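You operate a simulated robot arm through the tools that you are given. There is no shell and no other tool. Be economical: measure what you need, move in short steps, check, and stop when the job is done.

You are at the controls of a simulated robot arm. One attempt, no reset.

JOB
Boil both eggs from the holder soft in the cooker, then switch it off.
Fine: lid on the cork mat while you load, on the cooker for the run; eggs and dial stay there.
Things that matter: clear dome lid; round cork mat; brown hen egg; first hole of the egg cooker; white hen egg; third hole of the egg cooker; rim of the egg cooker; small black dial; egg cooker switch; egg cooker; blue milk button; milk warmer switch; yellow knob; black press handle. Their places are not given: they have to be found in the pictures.

Only the result counts: the job must be done as asked and must still hold three seconds after the hand-in. Knocking over, shifting, dropping, spilling or breaking anything else fails it. A push-on lid holds only when it is set on centred and level and pressed home; a screw cap is set on level and turned clockwise until tight.

ROBOT AND FRAMES
A 7-joint arm with a two-finger parallel gripper, fixed in place. Base frame: the origin is at the foot of the arm, x ahead of it, y to its left, z up; the work surface is at about z = 0. Units: m, rad, N and s.
With the tool pointing down near the work surface it reaches from about 0.24 to 0.62 m from the base axis. Its first joint turns from -1.152 to 1.152 rad. Payload 2.6 kg.
The TCP is the grasp point between the finger pads, 0.03 m short of the fingertips. In the tool frame z runs along the fingers and y along their closing line. The gripper opens to 0.094 m. The fingers are 0.028 m wide and 0.01 m thick; the gripper's body (0.05 by 0.096 m) begins 0.055 m behind the TCP.
Orientation is that of the tool frame in the base frame, as a unit quaternion [w, x, y, z]. With the fingers straight down and closing along the base's y, the tool's x points along the base's -x, its y along +y and its z along -z.

CONTROLS
- The arm moves only by the tool nudge_tool. Its argument "steps" is a list of rows, each an object of numbers (a shift or turn left out is 0, a gripper value left out holds the last): "dx", "dy", "dz": the shift along the tool's x, y, z in m; "ax", "ay", "az": the turn, a rotation vector about the tool's x, y, z in degrees; "gripper": the finger opening in m, from 0 to 0.094. In form: [{"dx": .., "dy": .., "dz": .., "ax": .., "ay": .., "az": .., "gripper": ..}, ...]. A call has 1 to 10 rows; each row is the pose to reach, as a shift and turn from the pose commanded when the call began, along the tool's axes at that moment. Rows are played at 5 a second. More than 0.05 m and 0.15 rad between two rows, or a gripper value outside its range, and nothing of the call is played. A pose out of reach is approached as far as the arm can. The call stops where the force on the tool passes 70 N (or 10 N more than at its start, if that is more) or the arm is blocked; 0.2 s more then pass. Each finger travels about 0.072 m/s and halts on what it meets, pressing with about 44 N; the grip force reading is that of the motor and also rises with nothing between the fingers. The clock runs only during rows and for 0.2 s after the last one: add rows that repeat a pose to give the fingers time. The reply holds the time, the measured pose of the TCP, the force on the tool along the base axes, the opening and the grip force, in the units named above and with some noise.
- Cameras (640 x 400 px; columns grow to the right, rows downward): "scene" is fixed at [-0.0114, 0.4379, 0.5272]; the picture's right is [-0.99, -0.13, 0.00], its down [-0.12, 0.87, -0.47] and it looks along [0.06, -0.47, -0.88] (base axes); focal length 214 px, centre (320, 200). "wrist" rides on the gripper at [0.076, 0.014, -0.102] in the tool frame; the picture's right is [-0.18, 0.98, 0.00], its down [-0.75, -0.14, -0.64] and it looks along [-0.63, -0.12, 0.77] (tool axes); focal length 243 px, centre (320, 200).
- snapshot(camera): a new picture of that camera. It takes no simulated time.
- probe_pixels(camera, pixels): for up to 12 pixels [column, row] of the newest picture of that camera ("zoom" is the newest enlarged one), the place [x, y, z] in the base frame of the surface seen there, good to about 0.002 m. It takes no simulated time.
- enlarge(camera, box): a new picture of the part [left, top, right, bottom] of that camera's present view, enlarged. It takes no simulated time.
- sign_off(): hands the job in; it is judged then, once.

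Go step by step. Measure first, check grasps and placings, and put right what went wrong. The budget is 80 turns and 34 pictures, counting those below and the enlarged ones. Unless the task says otherwise, let go and move clear before handing in, and close with one line.

The tools are called after "Emit:" as a command line: name --argument value ..., lists and objects as JSON in quotes. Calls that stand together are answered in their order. nudge_tool: Moves the arm, as the interface text tells. Its arguments: {"type":"object","properties":{"steps":{"type":"array","items":{"type":"object","properties":{"dx":{"type":"number"},"dy":{"type":"number"},"dz":{"type":"number"},"ax":{"type":"number"},"ay":{"type":"number"},"az":{"type":"number"},"gripper":{"type":"number"}}}}},"required":["steps"]} The other tools are called the same way: snapshot (camera) takes a picture; probe_pixels (camera, pixels) gives the place of the surface under pixels of a picture; enlarge (camera, box) takes an enlarged picture of a part of a camera's view; sign_off () hands the job in.

At the start:

```text
t: 0.0
tool_pos: [0.3784, 0.1009, 0.2947]
tool_rot: [0.0, 0.0, 1.0, -0.001]
ft_force: [0.0, 0.0, -0.1]
grip_width: 0.0941
finger_force: 0.0
```

scene: 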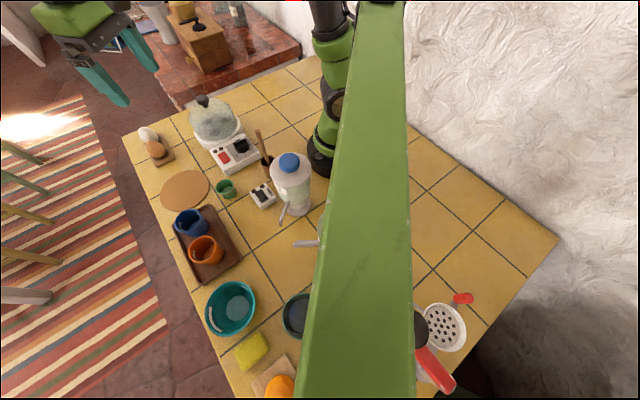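
wrist: 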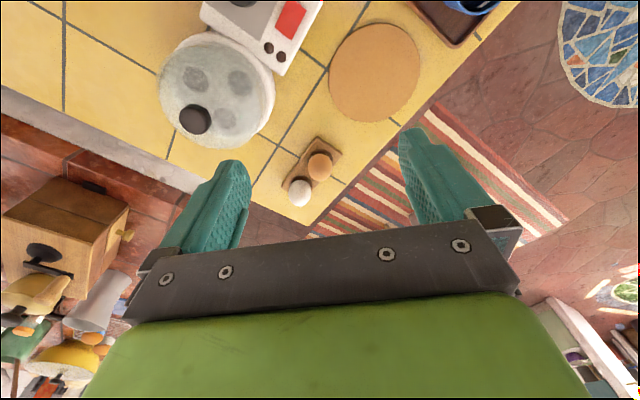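

The cooker with its clear lid is near scene (215,125), the cork mat near (185,190), and the egg holder near (152,147). I'll enlarge both views.

Emit:
enlarge --camera "scene" --box '[120, 80, 280, 220]'

Emit:
enlarge --camera "wrist" --box '[140, 0, 460, 220]'

```text
2.86 times, centred on (200, 150) of scene
```

zoom: 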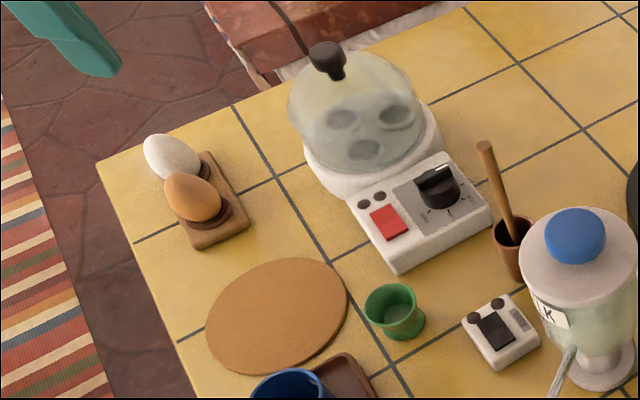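

```text
1.82 times, centred on (300, 110) of wrist
```

zoom: 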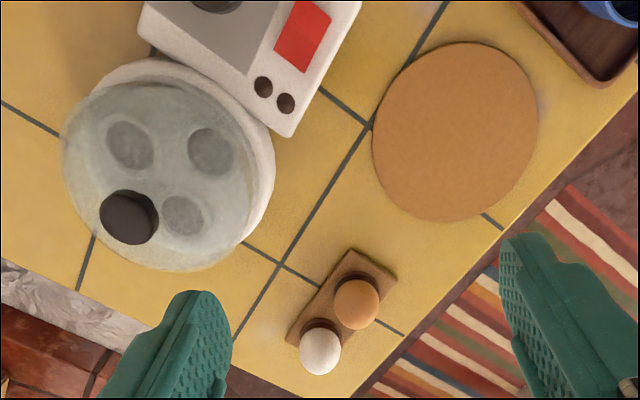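

I'll measure the main items in the wrist enlargement: lid knob, eggs, mat and switch.

Emit:
probe_pixels --camera "zoom" --pixels '[[128, 217], [130, 146], [211, 152], [184, 215], [320, 350], [357, 303], [456, 130], [303, 36], [264, 86], [286, 103], [375, 265], [300, 330]]'

Emit:
probe_pixels --camera "scene" --pixels '[[202, 99], [223, 157], [240, 146], [241, 141], [236, 147], [210, 148], [235, 128], [188, 121], [150, 135], [156, 149], [162, 144], [170, 160]]'

Emit:
enlarge --camera "scene" --box '[190, 105, 262, 150]'

```text
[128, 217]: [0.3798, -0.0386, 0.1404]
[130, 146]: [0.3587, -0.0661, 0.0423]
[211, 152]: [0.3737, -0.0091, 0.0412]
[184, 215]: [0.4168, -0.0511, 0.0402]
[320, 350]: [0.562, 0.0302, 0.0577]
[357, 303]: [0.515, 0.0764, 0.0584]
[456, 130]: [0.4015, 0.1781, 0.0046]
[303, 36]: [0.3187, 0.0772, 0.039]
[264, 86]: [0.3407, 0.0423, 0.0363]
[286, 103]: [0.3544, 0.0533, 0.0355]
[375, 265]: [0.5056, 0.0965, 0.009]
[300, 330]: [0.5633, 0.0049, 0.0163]
```

```text
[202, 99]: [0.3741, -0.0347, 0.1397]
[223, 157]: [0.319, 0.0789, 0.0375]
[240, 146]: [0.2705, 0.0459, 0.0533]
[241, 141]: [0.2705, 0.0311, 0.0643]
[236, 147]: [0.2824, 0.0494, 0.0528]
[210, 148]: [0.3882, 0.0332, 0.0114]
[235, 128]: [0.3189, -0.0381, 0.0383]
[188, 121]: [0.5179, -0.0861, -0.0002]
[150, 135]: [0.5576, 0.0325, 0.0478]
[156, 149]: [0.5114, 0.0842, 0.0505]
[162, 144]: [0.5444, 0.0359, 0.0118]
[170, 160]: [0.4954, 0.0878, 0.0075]
```

```text
8.89 times, centred on (226, 128) of scene
```

zoom: 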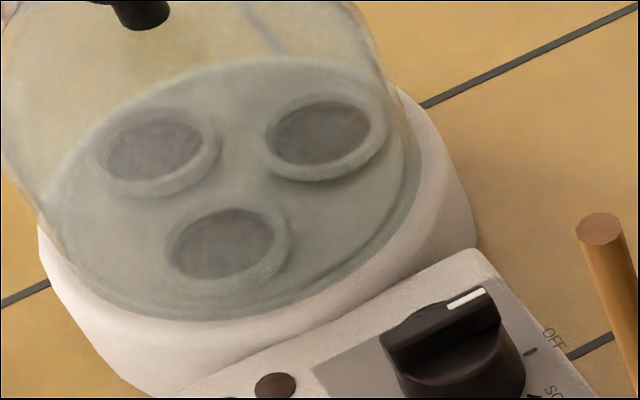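

The dial's index points at OFF and there are more labels further round, so I'll zoom in on the panel. I also want a closer look at the knob and eggs.

Emit:
enlarge --camera "scene" --box '[205, 130, 269, 170]'

Emit:
probe_pixels --camera "scene" --pixels '[[202, 96], [202, 102], [203, 106], [198, 98], [206, 98], [208, 106], [196, 106], [210, 135], [236, 122], [191, 118]]'

```text
10.00 times, centred on (237, 150) of scene
```

zoom: 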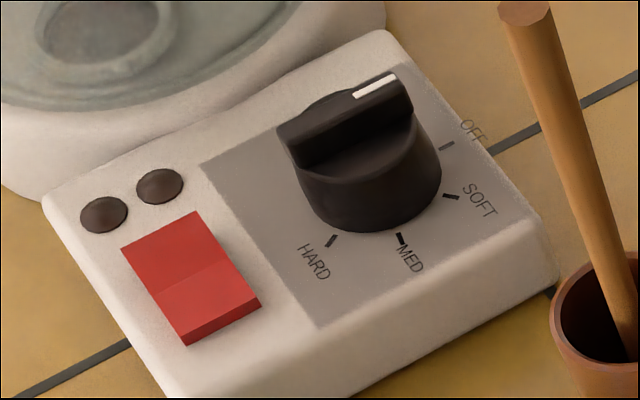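

```text
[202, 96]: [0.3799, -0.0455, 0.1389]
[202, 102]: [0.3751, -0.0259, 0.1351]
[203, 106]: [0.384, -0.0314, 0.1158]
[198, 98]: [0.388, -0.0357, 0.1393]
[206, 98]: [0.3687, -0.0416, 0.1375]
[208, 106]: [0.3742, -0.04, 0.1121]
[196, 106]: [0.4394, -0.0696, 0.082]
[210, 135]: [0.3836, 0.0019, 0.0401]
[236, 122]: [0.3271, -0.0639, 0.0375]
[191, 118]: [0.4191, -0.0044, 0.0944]
```

Labels are visible: OFF, SOFT, MED, HARD, with tick marks at zoom (447,147), (450,197), (400,238) and (330,241). I'll measure the marks, dial and rocker.

Emit:
probe_pixels --camera "zoom" --pixels '[[447, 147], [450, 197], [400, 238], [330, 241], [357, 96], [396, 78], [286, 130], [300, 152], [408, 115], [408, 90], [350, 110], [340, 150]]'

Emit:
probe_pixels --camera "zoom" --pixels '[[160, 233], [200, 217], [130, 250], [190, 275], [165, 285], [225, 262], [200, 310], [245, 290], [190, 332], [255, 303], [105, 215], [160, 187]]'

```text
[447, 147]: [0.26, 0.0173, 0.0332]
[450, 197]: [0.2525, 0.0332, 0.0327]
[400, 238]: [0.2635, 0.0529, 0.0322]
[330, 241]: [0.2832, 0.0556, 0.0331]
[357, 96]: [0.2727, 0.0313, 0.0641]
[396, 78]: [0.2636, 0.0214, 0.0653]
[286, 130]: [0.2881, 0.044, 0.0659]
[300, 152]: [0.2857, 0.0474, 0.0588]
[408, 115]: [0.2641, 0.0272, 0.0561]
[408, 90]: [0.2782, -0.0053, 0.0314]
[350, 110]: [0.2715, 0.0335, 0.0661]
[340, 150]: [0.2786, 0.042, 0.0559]
```

```text
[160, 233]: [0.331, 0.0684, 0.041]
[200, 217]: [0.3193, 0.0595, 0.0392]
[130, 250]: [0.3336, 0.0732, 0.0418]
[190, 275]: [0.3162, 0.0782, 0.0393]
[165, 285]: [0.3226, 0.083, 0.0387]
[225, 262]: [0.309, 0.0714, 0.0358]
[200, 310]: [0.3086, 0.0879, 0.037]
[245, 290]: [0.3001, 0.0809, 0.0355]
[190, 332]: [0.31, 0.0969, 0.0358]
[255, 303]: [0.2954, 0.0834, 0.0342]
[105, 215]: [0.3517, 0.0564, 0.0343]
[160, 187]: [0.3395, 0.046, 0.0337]
```

The dial centre is about (0.2755, 0.034), and SOFT is about 50° clockwise from OFF. The rocker's lamp end (z≈0.041) stands higher than its outer end (0.035). Next I'll go above the lid knob at (0.378, -0.037).

Emit:
nudge_tool --steps '[{"dy": -0.045, "gripper": 0.06}, {"dy": -0.09}, {"dy": -0.138}, {"dy": -0.138, "dz": 0.045}, {"dy": -0.138, "dz": 0.085}, {"dy": -0.138, "dz": 0.1}, {"dy": -0.138, "dz": 0.1}]'

Emit:
snapshot --camera "wrist"

```text
t: 1.6
tool_pos: [0.3801, -0.0367, 0.1956]
tool_rot: [0.0, 0.0, 1.0, -0.001]
ft_force: [-0.6, -0.8, -0.2]
grip_width: 0.0598
finger_force: 0.0
```

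```text
27 pictures are left
```

wrist: 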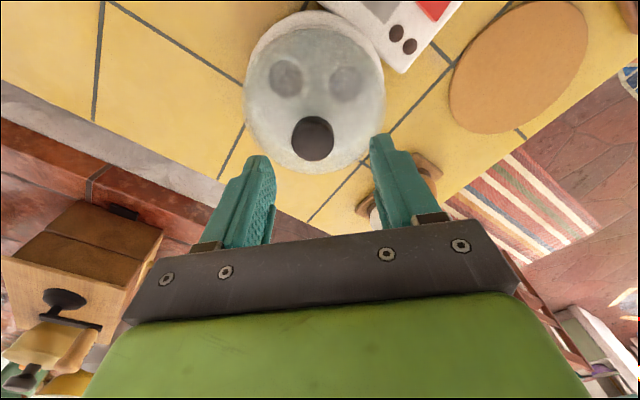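

Emit:
probe_pixels --camera "wrist" --pixels '[[312, 136], [293, 138], [332, 138], [312, 119], [312, 155], [287, 78], [345, 82], [246, 100], [385, 90], [519, 60], [452, 100], [586, 40]]'

```text
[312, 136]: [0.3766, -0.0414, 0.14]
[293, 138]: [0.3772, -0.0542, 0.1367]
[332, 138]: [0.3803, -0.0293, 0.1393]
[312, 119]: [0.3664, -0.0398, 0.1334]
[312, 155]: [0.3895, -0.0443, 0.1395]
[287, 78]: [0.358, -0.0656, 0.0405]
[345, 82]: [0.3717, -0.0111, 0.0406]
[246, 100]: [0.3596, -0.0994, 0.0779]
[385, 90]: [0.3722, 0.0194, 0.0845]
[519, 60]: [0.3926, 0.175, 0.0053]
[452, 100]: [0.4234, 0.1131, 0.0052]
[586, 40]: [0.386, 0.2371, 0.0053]
```

The knob centre is about (0.379, -0.0412) with its top at 0.140. I'll descend to TCP z≈0.145 and close.

Emit:
nudge_tool --steps '[{"dy": -0.0045, "dx": 0.001, "dz": 0.02}, {"dy": -0.0045, "dx": 0.001, "dz": 0.04}, {"dy": -0.0045, "dx": 0.001, "dz": 0.051}, {"dy": -0.0045, "dx": 0.001, "dz": 0.051}, {"dy": -0.0045, "dx": 0.001, "dz": 0.051, "gripper": 0.01}, {"dy": -0.0045, "dx": 0.001, "dz": 0.051}, {"dy": -0.0045, "dx": 0.001, "dz": 0.051}, {"dy": -0.0045, "dx": 0.001, "dz": 0.051}]'

```text
t: 3.4
tool_pos: [0.3781, -0.0402, 0.1452]
tool_rot: [0.0, -0.001, 1.0, 0.0]
ft_force: [-0.3, 0.4, 0.5]
grip_width: 0.0299
finger_force: 44.0
```

The fingers closed on the knob (0.030 m, 44 N). I'll lift gently and read the force.

Emit:
nudge_tool --steps '[{"dz": -0.005}, {"dz": -0.01}, {"dz": -0.02}, {"dz": -0.03}, {"dz": -0.05}, {"dz": -0.07}, {"dz": -0.07}]'

Emit:
snapshot --camera "scene"

```text
t: 5.0
tool_pos: [0.3788, -0.0413, 0.2155]
tool_rot: [0.0, -0.001, 1.0, -0.001]
ft_force: [0.3, 0.1, -2.0]
grip_width: 0.0299
finger_force: 43.8
```

```text
26 pictures are left
```

scene: 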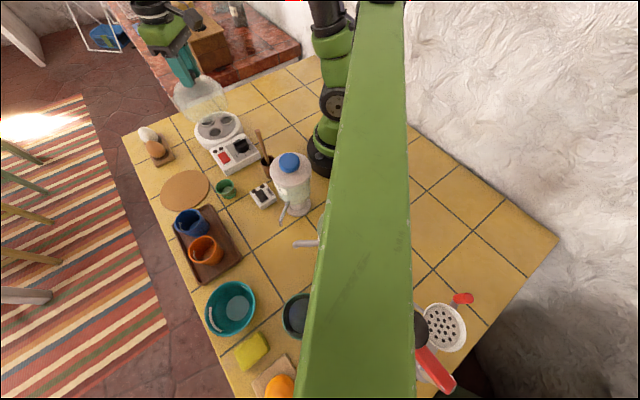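

The lid is in hand (about 2 N) and the cooker is open near scene (218,128). I'll enlarge to measure the holes, rim and mat.

Emit:
enlarge --camera "scene" --box '[184, 104, 256, 149]'

Emit:
probe_pixels --camera "scene" --pixels '[[185, 189], [160, 190], [211, 184], [188, 170], [182, 208], [226, 180], [226, 198], [217, 190], [236, 186]]'

```text
8.89 times, centred on (220, 126) of scene
```

zoom: 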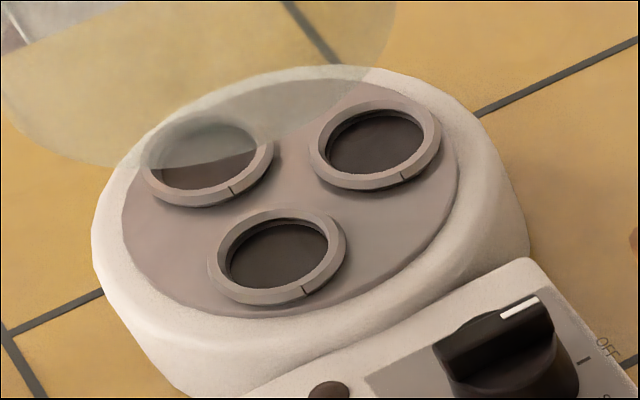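

```text
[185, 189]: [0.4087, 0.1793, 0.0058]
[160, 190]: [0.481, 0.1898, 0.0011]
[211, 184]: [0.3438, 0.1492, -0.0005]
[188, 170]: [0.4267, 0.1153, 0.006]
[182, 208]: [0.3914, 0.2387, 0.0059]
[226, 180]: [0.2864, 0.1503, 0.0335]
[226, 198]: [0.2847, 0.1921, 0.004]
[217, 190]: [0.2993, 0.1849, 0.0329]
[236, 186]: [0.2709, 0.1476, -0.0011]
```

The mat centre is about (0.408, 0.176) with radius about 0.066. Now I'll measure the rings, plate and rim.

Emit:
probe_pixels --camera "zoom" --pixels '[[313, 150], [440, 138], [370, 185], [380, 103], [212, 262], [342, 245], [265, 299], [285, 213], [148, 175], [272, 155], [200, 205], [300, 190]]'

Emit:
probe_pixels --camera "zoom" --pixels '[[378, 145], [278, 258], [205, 175], [110, 210], [470, 150], [340, 72], [240, 335], [130, 170], [455, 190], [205, 320], [430, 110], [160, 140]]'

```text
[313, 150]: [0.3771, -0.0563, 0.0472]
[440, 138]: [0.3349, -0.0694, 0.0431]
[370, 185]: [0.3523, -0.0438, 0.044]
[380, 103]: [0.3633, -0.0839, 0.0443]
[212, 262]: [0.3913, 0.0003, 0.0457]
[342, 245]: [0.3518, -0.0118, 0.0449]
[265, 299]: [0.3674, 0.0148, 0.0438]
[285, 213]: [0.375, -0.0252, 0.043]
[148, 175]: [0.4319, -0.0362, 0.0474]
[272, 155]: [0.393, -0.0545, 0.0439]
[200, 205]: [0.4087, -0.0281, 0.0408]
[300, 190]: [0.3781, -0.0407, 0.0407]
```

```text
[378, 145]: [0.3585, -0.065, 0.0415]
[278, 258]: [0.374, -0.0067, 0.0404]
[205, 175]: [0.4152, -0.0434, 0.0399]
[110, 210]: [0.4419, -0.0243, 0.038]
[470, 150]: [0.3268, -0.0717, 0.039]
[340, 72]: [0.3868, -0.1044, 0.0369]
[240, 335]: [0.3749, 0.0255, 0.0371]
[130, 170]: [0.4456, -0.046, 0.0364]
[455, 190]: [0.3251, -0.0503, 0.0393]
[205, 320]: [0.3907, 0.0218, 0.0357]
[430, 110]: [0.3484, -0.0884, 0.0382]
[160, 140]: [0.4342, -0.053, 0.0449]
```

Hole centres are about A(0.357,-0.064), B(0.372,-0.006) and C(0.413,-0.046), with ring tops at z≈0.045. I'll carry the lid over the cork mat.

Emit:
nudge_tool --steps '[{"dy": 0.03, "dx": -0.004}, {"dy": 0.07, "dx": -0.01}, {"dy": 0.11, "dx": -0.016}, {"dy": 0.15, "dx": -0.022}, {"dy": 0.19, "dx": -0.028}, {"dy": 0.217, "dx": -0.029}, {"dy": 0.217, "dx": -0.029, "dz": 0.035}, {"dy": 0.217, "dx": -0.029, "dz": 0.065}, {"dy": 0.217, "dx": -0.029, "dz": 0.085}, {"dy": 0.217, "dx": -0.029, "dz": 0.085}]'

Emit:
enlarge --camera "scene" --box '[120, 90, 280, 220]'

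```text
t: 7.2
tool_pos: [0.4067, 0.176, 0.1296]
tool_rot: [0.0, 0.0, 1.0, 0.0]
ft_force: [-0.3, -0.4, -1.4]
grip_width: 0.0302
finger_force: 44.1
```

```text
3.08 times, centred on (200, 155) of scene
```

zoom: 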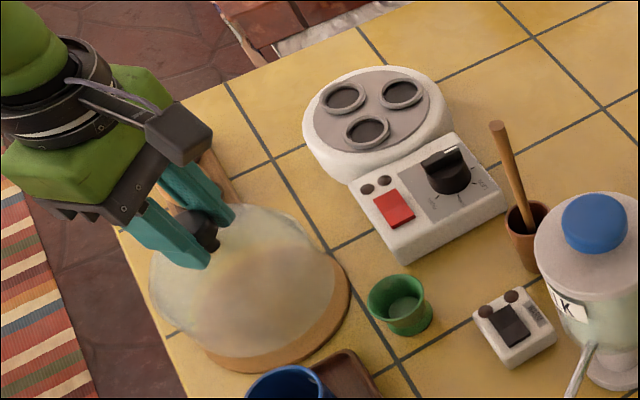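

The lid is over the mat and looks centred. I'll lower it slowly until it touches.

Emit:
nudge_tool --steps '[{"dz": 0.004}, {"dz": 0.008}, {"dz": 0.011}, {"dz": 0.013}, {"dz": 0.014}, {"dz": 0.014}]'

```text
t: 8.6
tool_pos: [0.4078, 0.1753, 0.1152]
tool_rot: [0.0, 0.0, 1.0, -0.001]
ft_force: [0.6, 0.2, -1.0]
grip_width: 0.0301
finger_force: 44.3
```

Emit:
nudge_tool --steps '[{"dz": 0.001}, {"dz": 0.002}, {"dz": 0.002}]'

```text
t: 9.4
tool_pos: [0.4067, 0.1756, 0.1135]
tool_rot: [0.0, -0.001, 1.0, 0.0]
ft_force: [0.4, 1.0, -1.5]
grip_width: 0.03
finger_force: 44.1
```

Emit:
nudge_tool --steps '[{"dz": 0.001}, {"dz": 0.002}, {"dz": 0.003}, {"dz": 0.003}]'

```text
t: 10.4
tool_pos: [0.4074, 0.1757, 0.1116]
tool_rot: [0.001, 0.0, 1.0, 0.0]
ft_force: [-1.2, -1.6, 9.2]
grip_width: 0.0296
finger_force: 44.4
```

The lid touched the mat (9 N at TCP z 0.1116). I'll ease up 1 mm, open and rise.

Emit:
nudge_tool --steps '[{"dz": -0.001}, {"dz": -0.001, "gripper": 0.06}, {"dz": -0.001}, {"dz": -0.001}, {"dz": -0.02}, {"dz": -0.05}, {"dz": -0.08}, {"dz": -0.12}, {"dz": -0.12}]'

Emit:
enlarge --camera "scene" --box '[120, 90, 280, 220]'

```text
t: 12.4
tool_pos: [0.4077, 0.1757, 0.2319]
tool_rot: [0.001, 0.0, 1.0, 0.001]
ft_force: [0.1, -0.6, -0.2]
grip_width: 0.0599
finger_force: 0.1
```

```text
3.08 times, centred on (200, 155) of scene
```

zoom: 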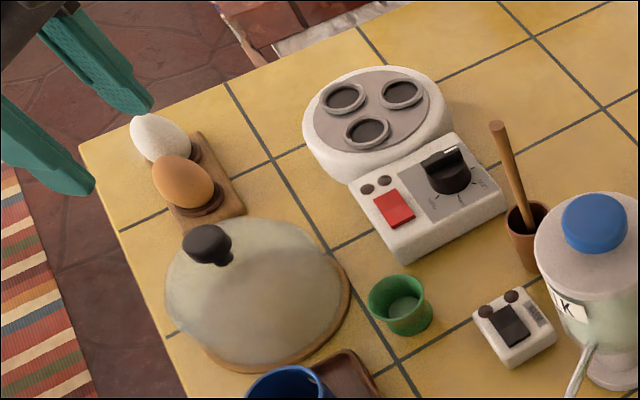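

The lid rests on the mat. Now I'll measure the eggs and holder.

Emit:
probe_pixels --camera "zoom" --pixels '[[156, 175], [175, 165], [195, 162], [210, 185], [185, 185], [175, 200], [200, 205], [200, 213], [218, 200], [160, 160], [235, 212], [178, 222]]'

Emit:
probe_pixels --camera "zoom" --pixels '[[133, 130], [150, 118], [170, 120], [188, 145], [160, 135], [145, 148], [175, 152], [195, 155], [200, 135], [182, 130], [140, 122], [187, 128]]'

Emit:
snapshot --camera "wrist"

```text
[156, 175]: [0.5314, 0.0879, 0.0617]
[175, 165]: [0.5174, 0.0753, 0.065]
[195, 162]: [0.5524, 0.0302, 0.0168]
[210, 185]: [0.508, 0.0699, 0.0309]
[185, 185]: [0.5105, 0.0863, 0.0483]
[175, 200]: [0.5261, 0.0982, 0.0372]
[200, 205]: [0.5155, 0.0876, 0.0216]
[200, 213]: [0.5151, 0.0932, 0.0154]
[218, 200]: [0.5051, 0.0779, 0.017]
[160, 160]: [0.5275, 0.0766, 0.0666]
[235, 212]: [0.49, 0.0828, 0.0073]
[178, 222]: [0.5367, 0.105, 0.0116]
```

```text
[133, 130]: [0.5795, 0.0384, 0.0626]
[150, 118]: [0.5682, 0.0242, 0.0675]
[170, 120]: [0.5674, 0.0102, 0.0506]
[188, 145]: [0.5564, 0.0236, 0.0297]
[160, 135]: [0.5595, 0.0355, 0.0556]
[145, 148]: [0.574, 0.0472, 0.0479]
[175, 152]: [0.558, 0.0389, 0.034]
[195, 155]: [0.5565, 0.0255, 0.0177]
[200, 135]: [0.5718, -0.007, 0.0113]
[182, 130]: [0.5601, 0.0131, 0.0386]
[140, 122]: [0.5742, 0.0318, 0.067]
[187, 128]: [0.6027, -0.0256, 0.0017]
```

```text
22 pictures are left
```

wrist: 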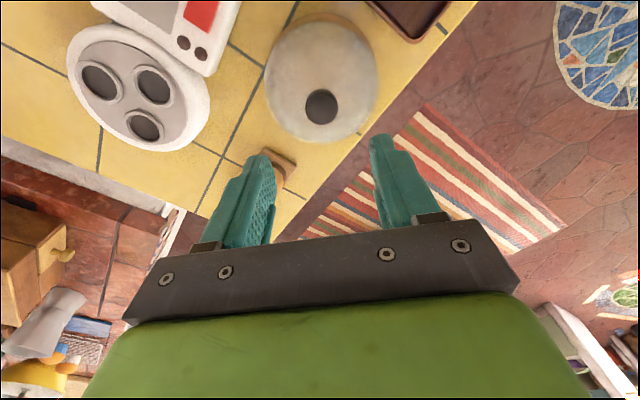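

The brown egg is near (0.523,0.079), the white near (0.571,0.029), and both tops are at z≈0.067. I'll turn the gripper 45° so it closes across the egg line, and move above the brown egg.

Emit:
nudge_tool --steps '[{"dx": -0.019, "dy": -0.016, "az": 7.5, "gripper": 0.08}, {"dx": -0.038, "dy": -0.032, "az": 15}, {"dx": -0.057, "dy": -0.048, "az": 22.5}, {"dx": -0.076, "dy": -0.064, "az": 30}, {"dx": -0.095, "dy": -0.08, "az": 37.5}, {"dx": -0.115, "dy": -0.097, "az": 45}, {"dx": -0.115, "dy": -0.097, "az": 45, "dz": 0.04}, {"dx": -0.115, "dy": -0.097, "az": 45, "dz": 0.08}, {"dx": -0.115, "dy": -0.097, "az": 45, "dz": 0.09}, {"dx": -0.115, "dy": -0.097, "az": 45, "dz": 0.09}]'

Emit:
snapshot --camera "wrist"

```text
t: 14.6
tool_pos: [0.5237, 0.0794, 0.1411]
tool_rot: [-0.001, 0.382, 0.924, 0.0]
ft_force: [-0.4, -0.5, -0.7]
grip_width: 0.0798
finger_force: 0.2
```

```text
21 pictures are left
```

wrist: 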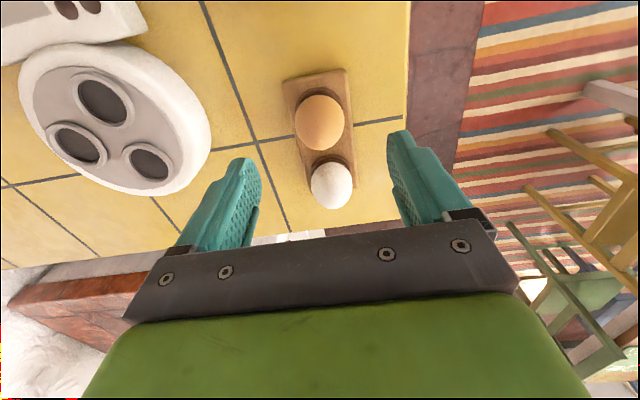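

Both eggs are visible at wrist (320,122) and (331,186). I'll probe their edges to centre on them.

Emit:
probe_pixels --camera "wrist" --pixels '[[298, 122], [342, 122], [320, 98], [320, 148], [320, 122], [313, 185], [350, 186], [331, 166], [331, 206], [331, 186], [345, 75], [287, 90]]'

```text
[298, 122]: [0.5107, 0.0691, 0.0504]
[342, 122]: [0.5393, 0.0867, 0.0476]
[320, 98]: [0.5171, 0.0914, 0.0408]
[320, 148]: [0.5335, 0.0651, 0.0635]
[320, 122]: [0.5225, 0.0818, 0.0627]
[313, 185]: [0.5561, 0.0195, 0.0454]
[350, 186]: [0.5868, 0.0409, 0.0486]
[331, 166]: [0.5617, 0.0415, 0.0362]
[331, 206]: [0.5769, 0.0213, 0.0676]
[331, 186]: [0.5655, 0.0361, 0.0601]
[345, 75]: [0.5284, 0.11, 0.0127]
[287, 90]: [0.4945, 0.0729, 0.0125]
```

The brown egg centre is about (0.525,0.0775). I'll descend to TCP z 0.054 and close.

Emit:
nudge_tool --steps '[{"dx": -0.002, "dz": 0.03}, {"dx": -0.002, "dz": 0.06}, {"dx": -0.002, "dz": 0.08}, {"dx": -0.002, "dz": 0.087}, {"dx": -0.002, "dz": 0.087, "gripper": 0.03}, {"dx": -0.002, "dz": 0.087}, {"dx": -0.002, "dz": 0.087}, {"dx": -0.002, "dz": 0.087}]'

```text
t: 16.4
tool_pos: [0.525, 0.0764, 0.0551]
tool_rot: [0.001, 0.382, 0.924, 0.0]
ft_force: [0.0, -0.7, 0.2]
grip_width: 0.0427
finger_force: 19.5
```

The egg is gripped at width 0.043. I'll lift straight up and check.

Emit:
nudge_tool --steps '[{"dz": -0.005}, {"dz": -0.02}, {"dz": -0.045}, {"dz": -0.08}, {"dz": -0.11}, {"dz": -0.11}]'

Emit:
snapshot --camera "wrist"

```text
t: 17.8
tool_pos: [0.5241, 0.0789, 0.1649]
tool_rot: [0.0, 0.382, 0.924, 0.001]
ft_force: [-1.4, -0.2, -0.6]
grip_width: 0.0425
finger_force: 20.1
```

```text
20 pictures are left
```

wrist: 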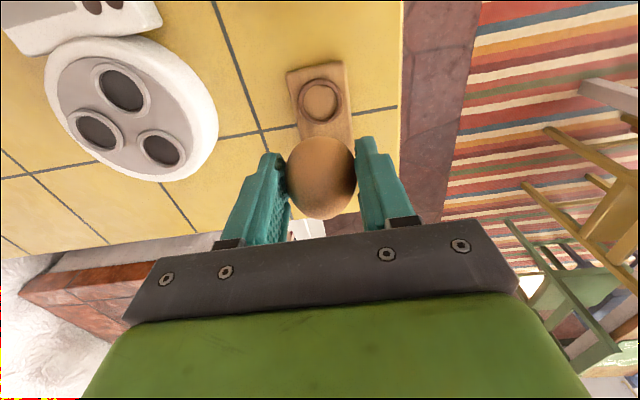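

The egg is held. I'll measure the empty holder hole and the cooker holes from here.

Emit:
probe_pixels --camera "wrist" --pixels '[[320, 100], [302, 100], [339, 100], [320, 84], [320, 118], [124, 90], [98, 132], [162, 150], [152, 90], [94, 88], [181, 150], [140, 150]]'

Emit:
probe_pixels --camera "wrist" --pixels '[[122, 66], [127, 114], [97, 111], [100, 153], [68, 130], [124, 133], [160, 131], [165, 168], [320, 140], [320, 178], [320, 215], [300, 150]]'

```text
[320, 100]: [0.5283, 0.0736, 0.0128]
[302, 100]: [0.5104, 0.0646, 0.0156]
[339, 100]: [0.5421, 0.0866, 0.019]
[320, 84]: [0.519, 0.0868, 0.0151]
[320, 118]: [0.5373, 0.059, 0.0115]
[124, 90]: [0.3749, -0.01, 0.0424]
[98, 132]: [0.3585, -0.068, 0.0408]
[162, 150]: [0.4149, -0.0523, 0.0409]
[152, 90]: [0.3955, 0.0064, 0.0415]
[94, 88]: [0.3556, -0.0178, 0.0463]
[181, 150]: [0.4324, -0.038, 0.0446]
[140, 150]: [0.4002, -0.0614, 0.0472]
```

```text
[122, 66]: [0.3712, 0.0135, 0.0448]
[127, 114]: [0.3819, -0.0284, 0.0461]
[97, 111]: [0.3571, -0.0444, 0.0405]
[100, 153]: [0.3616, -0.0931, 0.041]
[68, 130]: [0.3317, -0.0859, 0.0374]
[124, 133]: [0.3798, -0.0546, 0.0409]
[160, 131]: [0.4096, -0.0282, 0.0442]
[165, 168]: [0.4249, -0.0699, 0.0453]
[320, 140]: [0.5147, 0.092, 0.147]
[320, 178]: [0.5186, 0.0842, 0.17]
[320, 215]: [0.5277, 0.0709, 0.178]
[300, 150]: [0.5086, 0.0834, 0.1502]
```

Hole B is about (0.374,-0.007) and C about (0.415,-0.048); the egg should release at TCP z≈0.083. I'll carry the egg above B.

Emit:
nudge_tool --steps '[{"dx": 0.01, "dy": -0.035}, {"dx": 0.02, "dy": -0.075}, {"dx": 0.03, "dy": -0.115}, {"dx": 0.04, "dy": -0.15}, {"dx": 0.0453, "dy": -0.1669}, {"dx": 0.0453, "dy": -0.1669, "dz": 0.03}, {"dx": 0.0453, "dy": -0.1669, "dz": 0.05}, {"dx": 0.0453, "dy": -0.1669, "dz": 0.05}]'

Emit:
snapshot --camera "wrist"

Emit:
enlarge --camera "scene" --box '[170, 80, 266, 140]'

```text
t: 19.6
tool_pos: [0.3728, -0.009, 0.1147]
tool_rot: [0.0, 0.381, 0.924, 0.0]
ft_force: [0.4, -0.8, -0.8]
grip_width: 0.0426
finger_force: 20.2
```

```text
19 pictures are left
```

wrist: 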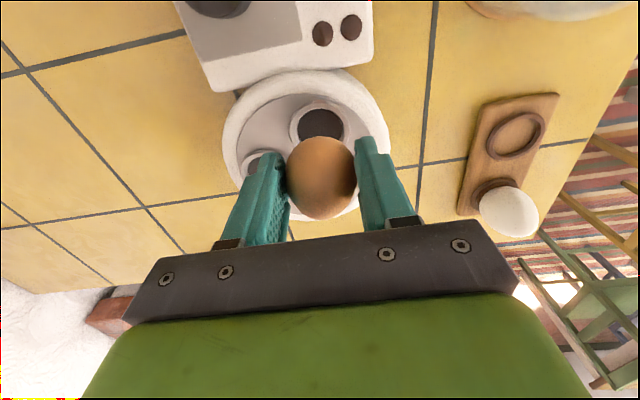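

```text
6.67 times, centred on (218, 110) of scene
```

zoom: 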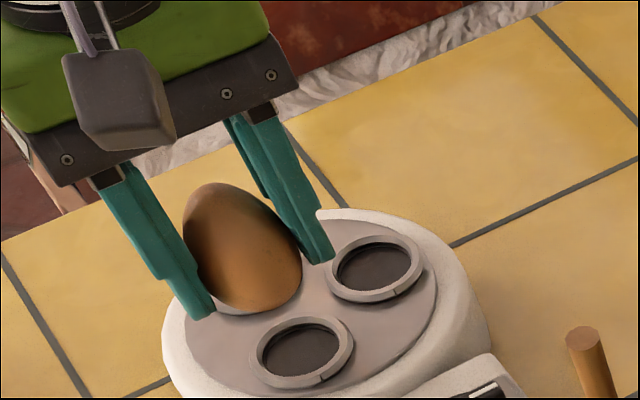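

The egg hangs just above hole B, seen at wrist (322,123). I'll measure B's ring and the egg once more.

Emit:
probe_pixels --camera "wrist" --pixels '[[322, 122], [299, 122], [345, 122], [321, 106], [292, 124], [350, 126], [320, 101], [321, 140], [320, 180], [320, 216], [292, 165], [350, 165]]'

Emit:
probe_pixels --camera "zoom" --pixels '[[258, 362], [352, 338], [300, 384], [310, 318], [302, 350], [185, 232], [300, 270], [240, 310], [250, 225], [210, 185]]'

```text
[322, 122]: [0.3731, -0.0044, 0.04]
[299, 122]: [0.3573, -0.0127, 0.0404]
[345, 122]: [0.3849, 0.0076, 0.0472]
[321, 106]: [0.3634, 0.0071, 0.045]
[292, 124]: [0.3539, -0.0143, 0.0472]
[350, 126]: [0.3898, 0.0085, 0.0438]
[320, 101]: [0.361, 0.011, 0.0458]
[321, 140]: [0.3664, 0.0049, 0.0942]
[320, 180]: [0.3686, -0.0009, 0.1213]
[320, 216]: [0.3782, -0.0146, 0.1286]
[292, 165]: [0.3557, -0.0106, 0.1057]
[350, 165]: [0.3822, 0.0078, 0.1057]
```

```text
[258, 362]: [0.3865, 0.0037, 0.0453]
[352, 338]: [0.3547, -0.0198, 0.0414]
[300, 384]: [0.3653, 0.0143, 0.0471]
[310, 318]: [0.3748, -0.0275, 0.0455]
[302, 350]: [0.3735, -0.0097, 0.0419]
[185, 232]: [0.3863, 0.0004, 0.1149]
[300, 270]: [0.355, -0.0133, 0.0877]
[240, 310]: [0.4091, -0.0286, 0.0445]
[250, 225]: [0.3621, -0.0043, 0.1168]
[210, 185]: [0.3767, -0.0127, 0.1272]
```

The egg is aligned with B to within about 2 mm. I'll descend with a 1 mm correction, then feel for contact.

Emit:
nudge_tool --steps '[{"dx": 0.001, "dy": 0.001, "dz": 0.012}, {"dx": 0.001, "dy": 0.001, "dz": 0.022}, {"dx": 0.001, "dy": 0.001, "dz": 0.027}, {"dx": 0.001, "dy": 0.001, "dz": 0.029}, {"dx": 0.001, "dy": 0.001, "dz": 0.029}]'

```text
t: 20.8
tool_pos: [0.3721, -0.0079, 0.0851]
tool_rot: [0.0, 0.383, 0.924, 0.0]
ft_force: [-0.4, 0.6, -0.4]
grip_width: 0.0426
finger_force: 20.5
```

Emit:
nudge_tool --steps '[{"dz": 0.001}, {"dz": 0.002}, {"dz": 0.002}]'

```text
t: 21.6
tool_pos: [0.3727, -0.0082, 0.0822]
tool_rot: [0.001, 0.383, 0.924, 0.0]
ft_force: [0.2, 0.1, -1.5]
grip_width: 0.0425
finger_force: 20.2
```

Emit:
nudge_tool --steps '[{"dz": 0.001}, {"dz": 0.001}]'

Emit:
enlarge --camera "scene" --box '[180, 85, 260, 135]'

```text
t: 22.2
tool_pos: [0.3749, -0.0071, 0.0812]
tool_rot: [0.0, 0.383, 0.924, 0.0]
ft_force: [-0.8, -0.1, -0.8]
grip_width: 0.0424
finger_force: 20.1
```

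```text
8.00 times, centred on (220, 110) of scene
```

zoom: 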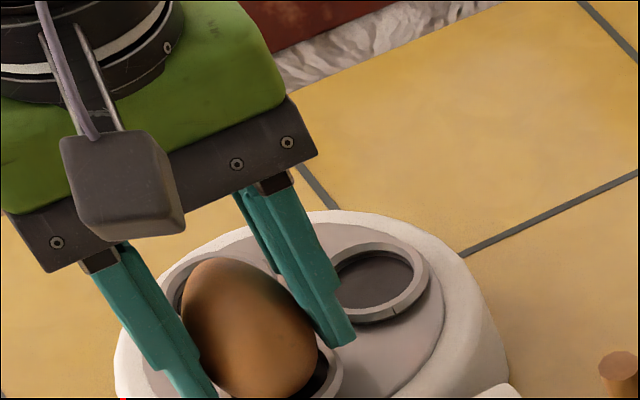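

The egg is dipping into ring B with no contact yet. I'll go another 1–2 mm.

Emit:
nudge_tool --steps '[{"dz": 0.001}, {"dz": 0.0015}, {"dz": 0.0015}]'

```text
t: 23.0
tool_pos: [0.3732, -0.0087, 0.0799]
tool_rot: [-0.001, 0.384, 0.923, 0.0]
ft_force: [-4.7, 0.0, 10.6]
grip_width: 0.043
finger_force: 20.4
```

Contact (10.6 N): the egg is seated. I'll ease up slightly, open and rise.

Emit:
nudge_tool --steps '[{"dz": -0.0007}, {"dz": -0.0007, "gripper": 0.05}, {"dz": -0.0007, "gripper": 0.065}, {"dz": -0.0007}, {"dz": -0.0007}, {"dz": -0.03}, {"dz": -0.06}, {"dz": -0.1}, {"dz": -0.1}]'

Emit:
enlarge --camera "scene" --box '[170, 80, 266, 140]'

```text
t: 25.0
tool_pos: [0.3735, -0.0092, 0.1819]
tool_rot: [0.0, 0.383, 0.924, 0.0]
ft_force: [-0.3, 0.2, -0.1]
grip_width: 0.0649
finger_force: 0.0
```

```text
6.67 times, centred on (218, 110) of scene
```

zoom: 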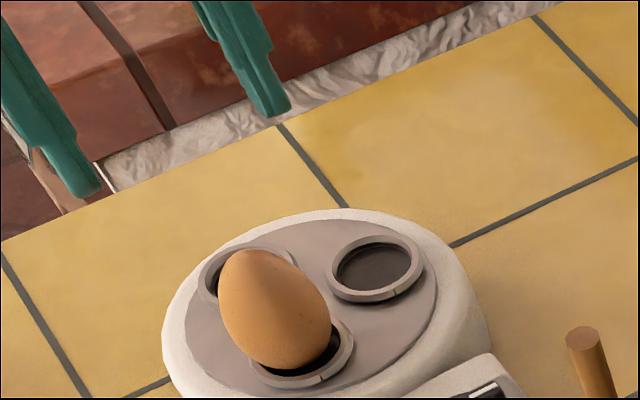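

The brown egg stands in ring B. I'll check its position and go above the white egg at (0.5715,0.030).

Emit:
probe_pixels --camera "zoom" --pixels '[[228, 300], [328, 300], [245, 262], [275, 290], [280, 360], [258, 255]]'

Emit:
nudge_tool --steps '[{"dx": -0.025, "dy": 0.035}, {"dx": -0.047, "dy": 0.07, "gripper": 0.08}, {"dx": -0.07, "dy": 0.105}, {"dx": -0.094, "dy": 0.14}, {"dx": -0.1124, "dy": 0.1676}, {"dx": -0.1124, "dy": 0.1676, "dz": 0.03}, {"dx": -0.1124, "dy": 0.1676, "dz": 0.04}, {"dx": -0.1124, "dy": 0.1676, "dz": 0.04}]'

Emit:
snapshot --camera "wrist"

```text
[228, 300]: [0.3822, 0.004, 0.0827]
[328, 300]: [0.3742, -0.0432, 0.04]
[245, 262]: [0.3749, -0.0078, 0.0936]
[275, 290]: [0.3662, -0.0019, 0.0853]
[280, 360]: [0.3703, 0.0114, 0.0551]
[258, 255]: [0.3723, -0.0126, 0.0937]
```

```text
t: 26.8
tool_pos: [0.5716, 0.0329, 0.1406]
tool_rot: [0.0, 0.382, 0.924, 0.0]
ft_force: [0.1, -0.1, -0.2]
grip_width: 0.0798
finger_force: 0.1
```

```text
15 pictures are left
```

wrist: 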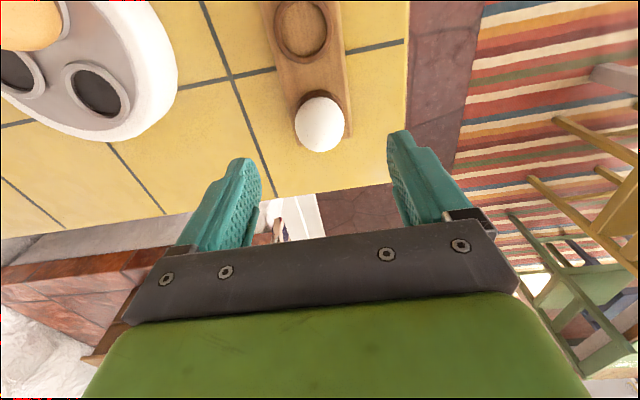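

The white egg sits at wrist (320,124), the same relative place the brown one had. I'll use the same descent and grasp.

Emit:
nudge_tool --steps '[{"dx": -0.002, "dz": 0.03}, {"dx": -0.002, "dz": 0.06}, {"dx": -0.002, "dz": 0.08}, {"dx": -0.002, "dz": 0.086}, {"dx": -0.002, "dz": 0.086, "gripper": 0.03}, {"dx": -0.002, "dz": 0.086}, {"dx": -0.002, "dz": 0.086}, {"dx": -0.002, "dz": 0.086}]'

```text
t: 28.6
tool_pos: [0.5731, 0.0293, 0.0547]
tool_rot: [0.0, 0.383, 0.924, 0.001]
ft_force: [-0.4, -0.4, -0.1]
grip_width: 0.0427
finger_force: 19.9
```

The white egg is gripped (0.0427). I'll lift it and carry it above hole C.

Emit:
nudge_tool --steps '[{"dz": -0.005}, {"dz": -0.02}, {"dz": -0.05}, {"dz": -0.09}, {"dz": -0.12}, {"dz": -0.12}]'

Emit:
nudge_tool --steps '[{"dx": 0.012, "dy": -0.035}, {"dx": 0.025, "dy": -0.075}, {"dx": 0.04, "dy": -0.115}, {"dx": 0.052, "dy": -0.15}, {"dx": 0.0576, "dy": -0.1658}, {"dx": 0.0576, "dy": -0.1658, "dz": 0.04}, {"dx": 0.0576, "dy": -0.1658, "dz": 0.06}, {"dx": 0.0576, "dy": -0.1658, "dz": 0.06}]'

Emit:
enlarge --camera "scene" --box '[170, 80, 266, 140]'

Emit:
snapshot --camera "wrist"

```text
t: 30.0
tool_pos: [0.573, 0.0309, 0.1741]
tool_rot: [0.0, 0.382, 0.924, 0.0]
ft_force: [0.2, -0.6, -0.6]
grip_width: 0.0428
finger_force: 19.6
```

```text
t: 31.8
tool_pos: [0.416, -0.0484, 0.1151]
tool_rot: [0.001, 0.383, 0.924, 0.0]
ft_force: [0.5, -0.2, -0.2]
grip_width: 0.0425
finger_force: 20.1
```

```text
6.67 times, centred on (218, 110) of scene
```

zoom: 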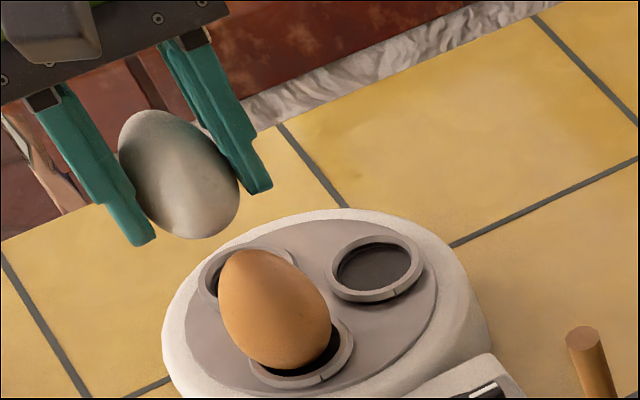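

```text
13 pictures are left
```

wrist: 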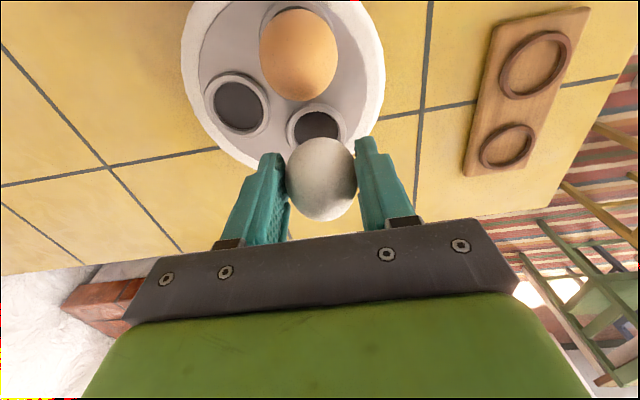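

Ring C is at wrist (317,124), slightly left of centre compared with the B placement. I'll measure it.

Emit:
probe_pixels --camera "wrist" --pixels '[[317, 124], [295, 124], [338, 124], [288, 126], [346, 126], [316, 103], [316, 108], [298, 10], [282, 50], [325, 85], [292, 165], [350, 165]]'

```text
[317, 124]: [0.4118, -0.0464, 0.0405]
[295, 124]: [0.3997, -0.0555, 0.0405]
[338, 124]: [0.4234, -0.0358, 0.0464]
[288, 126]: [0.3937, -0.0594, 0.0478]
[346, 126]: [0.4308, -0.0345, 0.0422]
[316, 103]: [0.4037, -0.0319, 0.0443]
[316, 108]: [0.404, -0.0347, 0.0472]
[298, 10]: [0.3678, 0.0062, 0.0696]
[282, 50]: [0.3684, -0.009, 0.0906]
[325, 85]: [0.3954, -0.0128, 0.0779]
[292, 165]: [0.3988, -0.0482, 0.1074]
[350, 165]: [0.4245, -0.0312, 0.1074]
```

Ring C lies about 2 mm toward -y of the tool. I'll correct by that and lower to near contact.

Emit:
nudge_tool --steps '[{"dx": 0, "dy": -0.002, "dz": 0.012}, {"dx": 0, "dy": -0.002, "dz": 0.022}, {"dx": 0, "dy": -0.002, "dz": 0.03}, {"dx": 0, "dy": -0.002, "dz": 0.033}, {"dx": 0, "dy": -0.002, "dz": 0.033}]'

Emit:
nudge_tool --steps '[{"dz": 0.001}, {"dz": 0.0015}, {"dz": 0.0015}]'

```text
t: 33.0
tool_pos: [0.4137, -0.0482, 0.0814]
tool_rot: [0.0, 0.382, 0.924, 0.0]
ft_force: [-0.6, -0.1, -1.0]
grip_width: 0.043
finger_force: 20.5
```

```text
t: 33.8
tool_pos: [0.4127, -0.0473, 0.0806]
tool_rot: [0.0, 0.382, 0.924, 0.0]
ft_force: [-0.5, 1.1, 3.8]
grip_width: 0.0424
finger_force: 20.2
```

Light, even contact (3.8 N) at the same height as the first egg. I'll add 0.7 mm, then release and rise.

Emit:
nudge_tool --steps '[{"dz": 0.0007}, {"dz": 0.0, "gripper": 0.05}, {"dz": 0.0, "gripper": 0.065}, {"dz": 0}, {"dz": 0}, {"dz": -0.03}, {"dz": -0.06}, {"dz": -0.1}, {"dz": -0.14}, {"dz": -0.14}]'

Emit:
enlarge --camera "scene" --box '[170, 80, 266, 140]'

```text
t: 36.0
tool_pos: [0.413, -0.0485, 0.2227]
tool_rot: [0.0, 0.382, 0.924, 0.0]
ft_force: [0.5, 0.1, -0.4]
grip_width: 0.0651
finger_force: 0.1
```

```text
6.67 times, centred on (218, 110) of scene
```

zoom: 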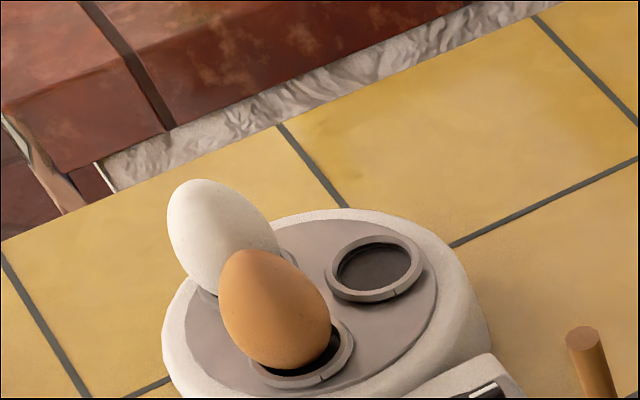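

Both eggs stand upright in rings B and C. I'll turn back to zero yaw and go over the lid knob at (0.407,0.176).

Emit:
nudge_tool --steps '[{"dx": 0.027, "dy": 0.0257, "az": -7.5}, {"dx": 0.0542, "dy": 0.0514, "az": -15}, {"dx": 0.0813, "dy": 0.077, "az": -22.5}, {"dx": 0.1084, "dy": 0.1027, "az": -30, "gripper": 0.06}, {"dx": 0.1355, "dy": 0.1284, "az": -37.5}, {"dx": 0.1626, "dy": 0.1541, "az": -45}, {"dx": 0.1626, "dy": 0.1541, "az": -45, "dz": 0.04}, {"dx": 0.1626, "dy": 0.1541, "az": -45, "dz": 0.06}, {"dx": 0.1626, "dy": 0.1541, "az": -45, "dz": 0.06}]'

Emit:
snapshot --camera "wrist"

```text
t: 38.0
tool_pos: [0.4105, 0.1757, 0.1632]
tool_rot: [0.0, 0.0, 1.0, 0.0]
ft_force: [0.1, -0.2, -0.2]
grip_width: 0.0601
finger_force: 0.0
```

```text
11 pictures are left
```

wrist: 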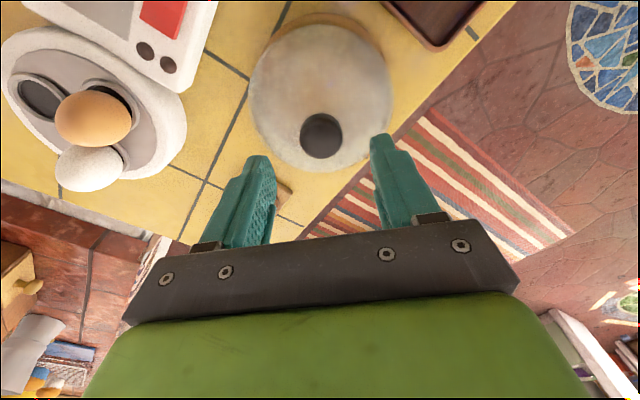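

The knob is centred at wrist (321,136). I'll descend to z≈0.1115 and grip.

Emit:
nudge_tool --steps '[{"dx": 0.0015, "dz": 0.02}, {"dx": 0.0015, "dz": 0.04}, {"dx": 0.0015, "dz": 0.0515}, {"dx": 0.0015, "dz": 0.0515}, {"dx": 0.0015, "dz": 0.0515, "gripper": 0.01}, {"dx": 0.0015, "dz": 0.0515}, {"dx": 0.0015, "dz": 0.0515}, {"dx": 0.0015, "dz": 0.0515}]'

Emit:
nudge_tool --steps '[{"dz": -0.005}, {"dz": -0.02}, {"dz": -0.05}, {"dz": -0.09}, {"dz": -0.13}, {"dz": -0.13}]'

```text
t: 39.8
tool_pos: [0.4071, 0.1759, 0.1096]
tool_rot: [0.001, -0.001, 1.0, 0.0]
ft_force: [0.7, 0.7, -0.7]
grip_width: 0.0301
finger_force: 44.1
```

```text
t: 41.2
tool_pos: [0.4062, 0.1774, 0.2386]
tool_rot: [0.0, 0.0, 1.0, 0.0]
ft_force: [-0.6, -0.9, -0.9]
grip_width: 0.0303
finger_force: 43.9
```

The lid is lifted. I'll carry it back over the cooker to its original position (0.3785,-0.041).

Emit:
nudge_tool --steps '[{"dy": -0.03, "dx": 0.004}, {"dy": -0.07, "dx": 0.01}, {"dy": -0.11, "dx": 0.016}, {"dy": -0.15, "dx": 0.022}, {"dy": -0.19, "dx": 0.027}, {"dy": -0.217, "dx": 0.0285}, {"dy": -0.217, "dx": 0.0285, "dz": 0.03}, {"dy": -0.217, "dx": 0.0285, "dz": 0.05}, {"dy": -0.217, "dx": 0.0285, "dz": 0.05}]'

Emit:
nudge_tool --steps '[{"dz": 0}]'

Emit:
enlarge --camera "scene" --box '[160, 70, 272, 140]'

```text
t: 43.2
tool_pos: [0.3793, -0.0417, 0.1864]
tool_rot: [0.0, -0.001, 1.0, 0.0]
ft_force: [-0.3, -0.7, -2.0]
grip_width: 0.0303
finger_force: 43.5
```

```text
t: 43.6
tool_pos: [0.3787, -0.0409, 0.1876]
tool_rot: [0.0, -0.001, 1.0, 0.0]
ft_force: [-1.0, -0.4, -1.3]
grip_width: 0.0303
finger_force: 44.4
```

```text
5.71 times, centred on (216, 105) of scene
```

zoom: 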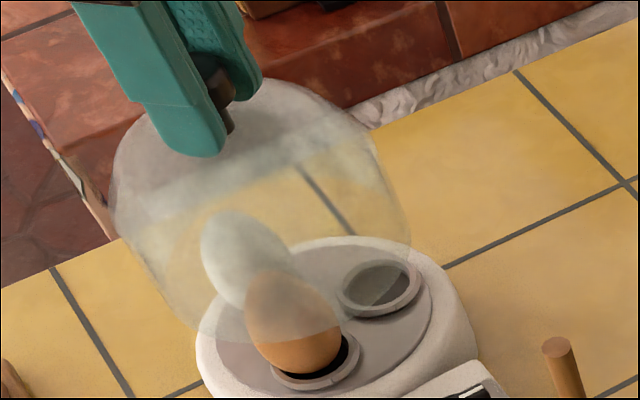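

The lid is over the eggs at the original x and y. I'll lower to just above the seat, checking force.

Emit:
nudge_tool --steps '[{"dz": 0.012}, {"dz": 0.022}, {"dz": 0.03}, {"dz": 0.036}, {"dz": 0.039}, {"dz": 0.039}]'

Emit:
nudge_tool --steps '[{"dz": 0.001}, {"dz": 0.002}, {"dz": 0.002}]'

```text
t: 45.0
tool_pos: [0.3771, -0.0428, 0.1488]
tool_rot: [0.0, 0.0, 1.0, 0.0]
ft_force: [0.7, 0.6, -1.6]
grip_width: 0.0302
finger_force: 43.9
```

```text
t: 45.8
tool_pos: [0.3774, -0.04, 0.1468]
tool_rot: [0.001, 0.0, 1.0, 0.0]
ft_force: [0.0, -0.9, -1.1]
grip_width: 0.0302
finger_force: 44.1
```

Emit:
nudge_tool --steps '[{"dz": 0.001}, {"dz": 0.002}, {"dz": 0.003}, {"dz": 0.003}]'

```text
t: 46.8
tool_pos: [0.3783, -0.0412, 0.1441]
tool_rot: [0.0, 0.002, 1.0, 0.0]
ft_force: [-0.4, 0.2, -0.8]
grip_width: 0.0303
finger_force: 44.2
```

Emit:
nudge_tool --steps '[{"dz": 0.001}, {"dz": 0.002}, {"dz": 0.002}]'

```text
t: 47.6
tool_pos: [0.3784, -0.0393, 0.1437]
tool_rot: [0.001, 0.0, 1.0, 0.0]
ft_force: [-2.0, -0.3, 9.3]
grip_width: 0.0305
finger_force: 44.0
```

Contact came at 0.1437, the expected seat. I'll press home a little more and read it.

Emit:
nudge_tool --steps '[{"dz": 0.001}, {"dz": 0.0025}, {"dz": 0.0025}]'

```text
t: 48.4
tool_pos: [0.3791, -0.0408, 0.1419]
tool_rot: [0.004, 0.0, 1.0, -0.001]
ft_force: [-8.8, 1.3, 40.8]
grip_width: 0.0304
finger_force: 44.2
```

Firmly seated (41 N). I'll relieve the load, open and rise.

Emit:
nudge_tool --steps '[{"dz": -0.002}, {"dz": -0.0035}, {"dz": -0.0035, "gripper": 0.06}, {"dz": -0.0035}, {"dz": -0.0035}, {"dz": -0.02}, {"dz": -0.05}, {"dz": -0.09}, {"dz": -0.09}]'

Emit:
enlarge --camera "scene" --box '[170, 85, 282, 165]'

```text
t: 50.4
tool_pos: [0.3774, -0.0407, 0.2321]
tool_rot: [0.0, 0.0, 1.0, -0.001]
ft_force: [-0.2, 0.2, -0.6]
grip_width: 0.0599
finger_force: 0.1
```

```text
5.00 times, centred on (226, 125) of scene
```

zoom: 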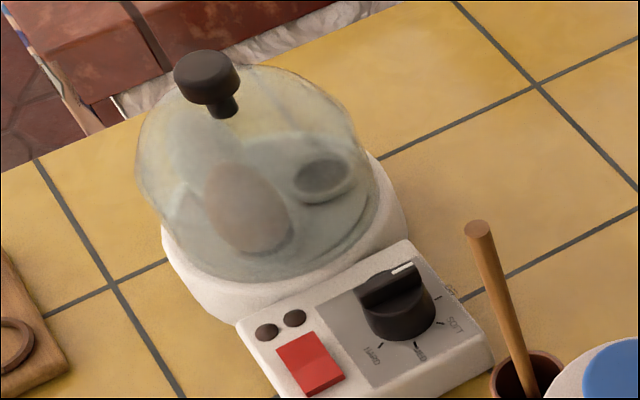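

The lid is on. Before the dial, I'll measure the dial bar and the wooden stick and tall bottle nearby.

Emit:
probe_pixels --camera "zoom" --pixels '[[478, 228], [500, 300], [515, 360], [615, 365], [407, 266], [366, 300], [390, 275], [372, 283], [413, 280], [400, 300], [445, 297], [435, 325]]'

Emit:
probe_pixels --camera "scene" --pixels '[[289, 160], [280, 175], [260, 195], [268, 165], [312, 180]]'

```text
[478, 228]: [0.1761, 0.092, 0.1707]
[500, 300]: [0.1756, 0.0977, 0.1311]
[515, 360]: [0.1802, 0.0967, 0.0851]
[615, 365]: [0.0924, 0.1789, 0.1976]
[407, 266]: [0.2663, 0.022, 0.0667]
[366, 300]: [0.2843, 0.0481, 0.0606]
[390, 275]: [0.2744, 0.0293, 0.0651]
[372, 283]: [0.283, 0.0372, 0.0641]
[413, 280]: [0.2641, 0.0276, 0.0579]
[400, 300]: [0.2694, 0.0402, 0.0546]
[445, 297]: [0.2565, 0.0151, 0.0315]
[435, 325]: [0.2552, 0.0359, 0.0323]
```

```text
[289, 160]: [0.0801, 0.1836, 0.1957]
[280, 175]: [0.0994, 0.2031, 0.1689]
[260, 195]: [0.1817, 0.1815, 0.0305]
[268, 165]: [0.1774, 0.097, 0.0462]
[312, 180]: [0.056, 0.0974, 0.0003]
```

The stick at (0.176,0.094) tops out at z 0.171, so I have to stay clear of it. I'll move above the dial centre (0.2755,0.0335) and turn -43° to line up with the bar.

Emit:
nudge_tool --steps '[{"dx": 0.017, "dy": 0.0125, "az": -7.2}, {"dx": 0.034, "dy": 0.025, "az": -14.4, "gripper": 0.04}, {"dx": 0.051, "dy": 0.0375, "az": -21.5}, {"dx": 0.068, "dy": 0.05, "az": -28.7}, {"dx": 0.085, "dy": 0.062, "az": -35.9}, {"dx": 0.102, "dy": 0.0742, "az": -43}, {"dx": 0.102, "dy": 0.0742, "az": -43, "dz": 0.04}, {"dx": 0.102, "dy": 0.0742, "az": -43, "dz": 0.08}, {"dx": 0.102, "dy": 0.0742, "az": -43, "dz": 0.09}, {"dx": 0.102, "dy": 0.0742, "az": -43, "dz": 0.09}]'

Emit:
enlarge --camera "wrist" --box '[200, 60, 440, 210]'

```text
t: 52.6
tool_pos: [0.2761, 0.0318, 0.1402]
tool_rot: [0.0, -0.366, 0.931, 0.0]
ft_force: [0.1, 0.0, 0.4]
grip_width: 0.0402
finger_force: 0.0
```

```text
2.67 times, centred on (320, 135) of wrist
```

zoom: 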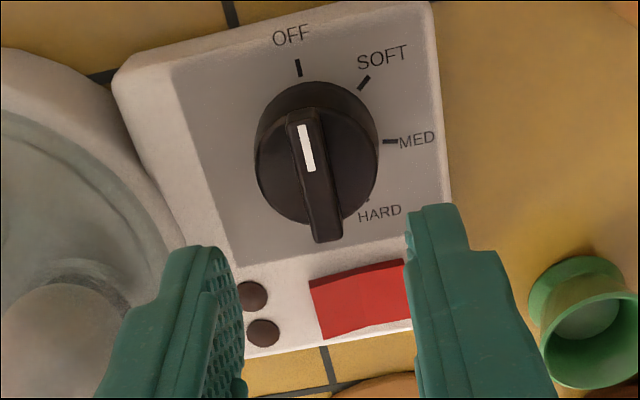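

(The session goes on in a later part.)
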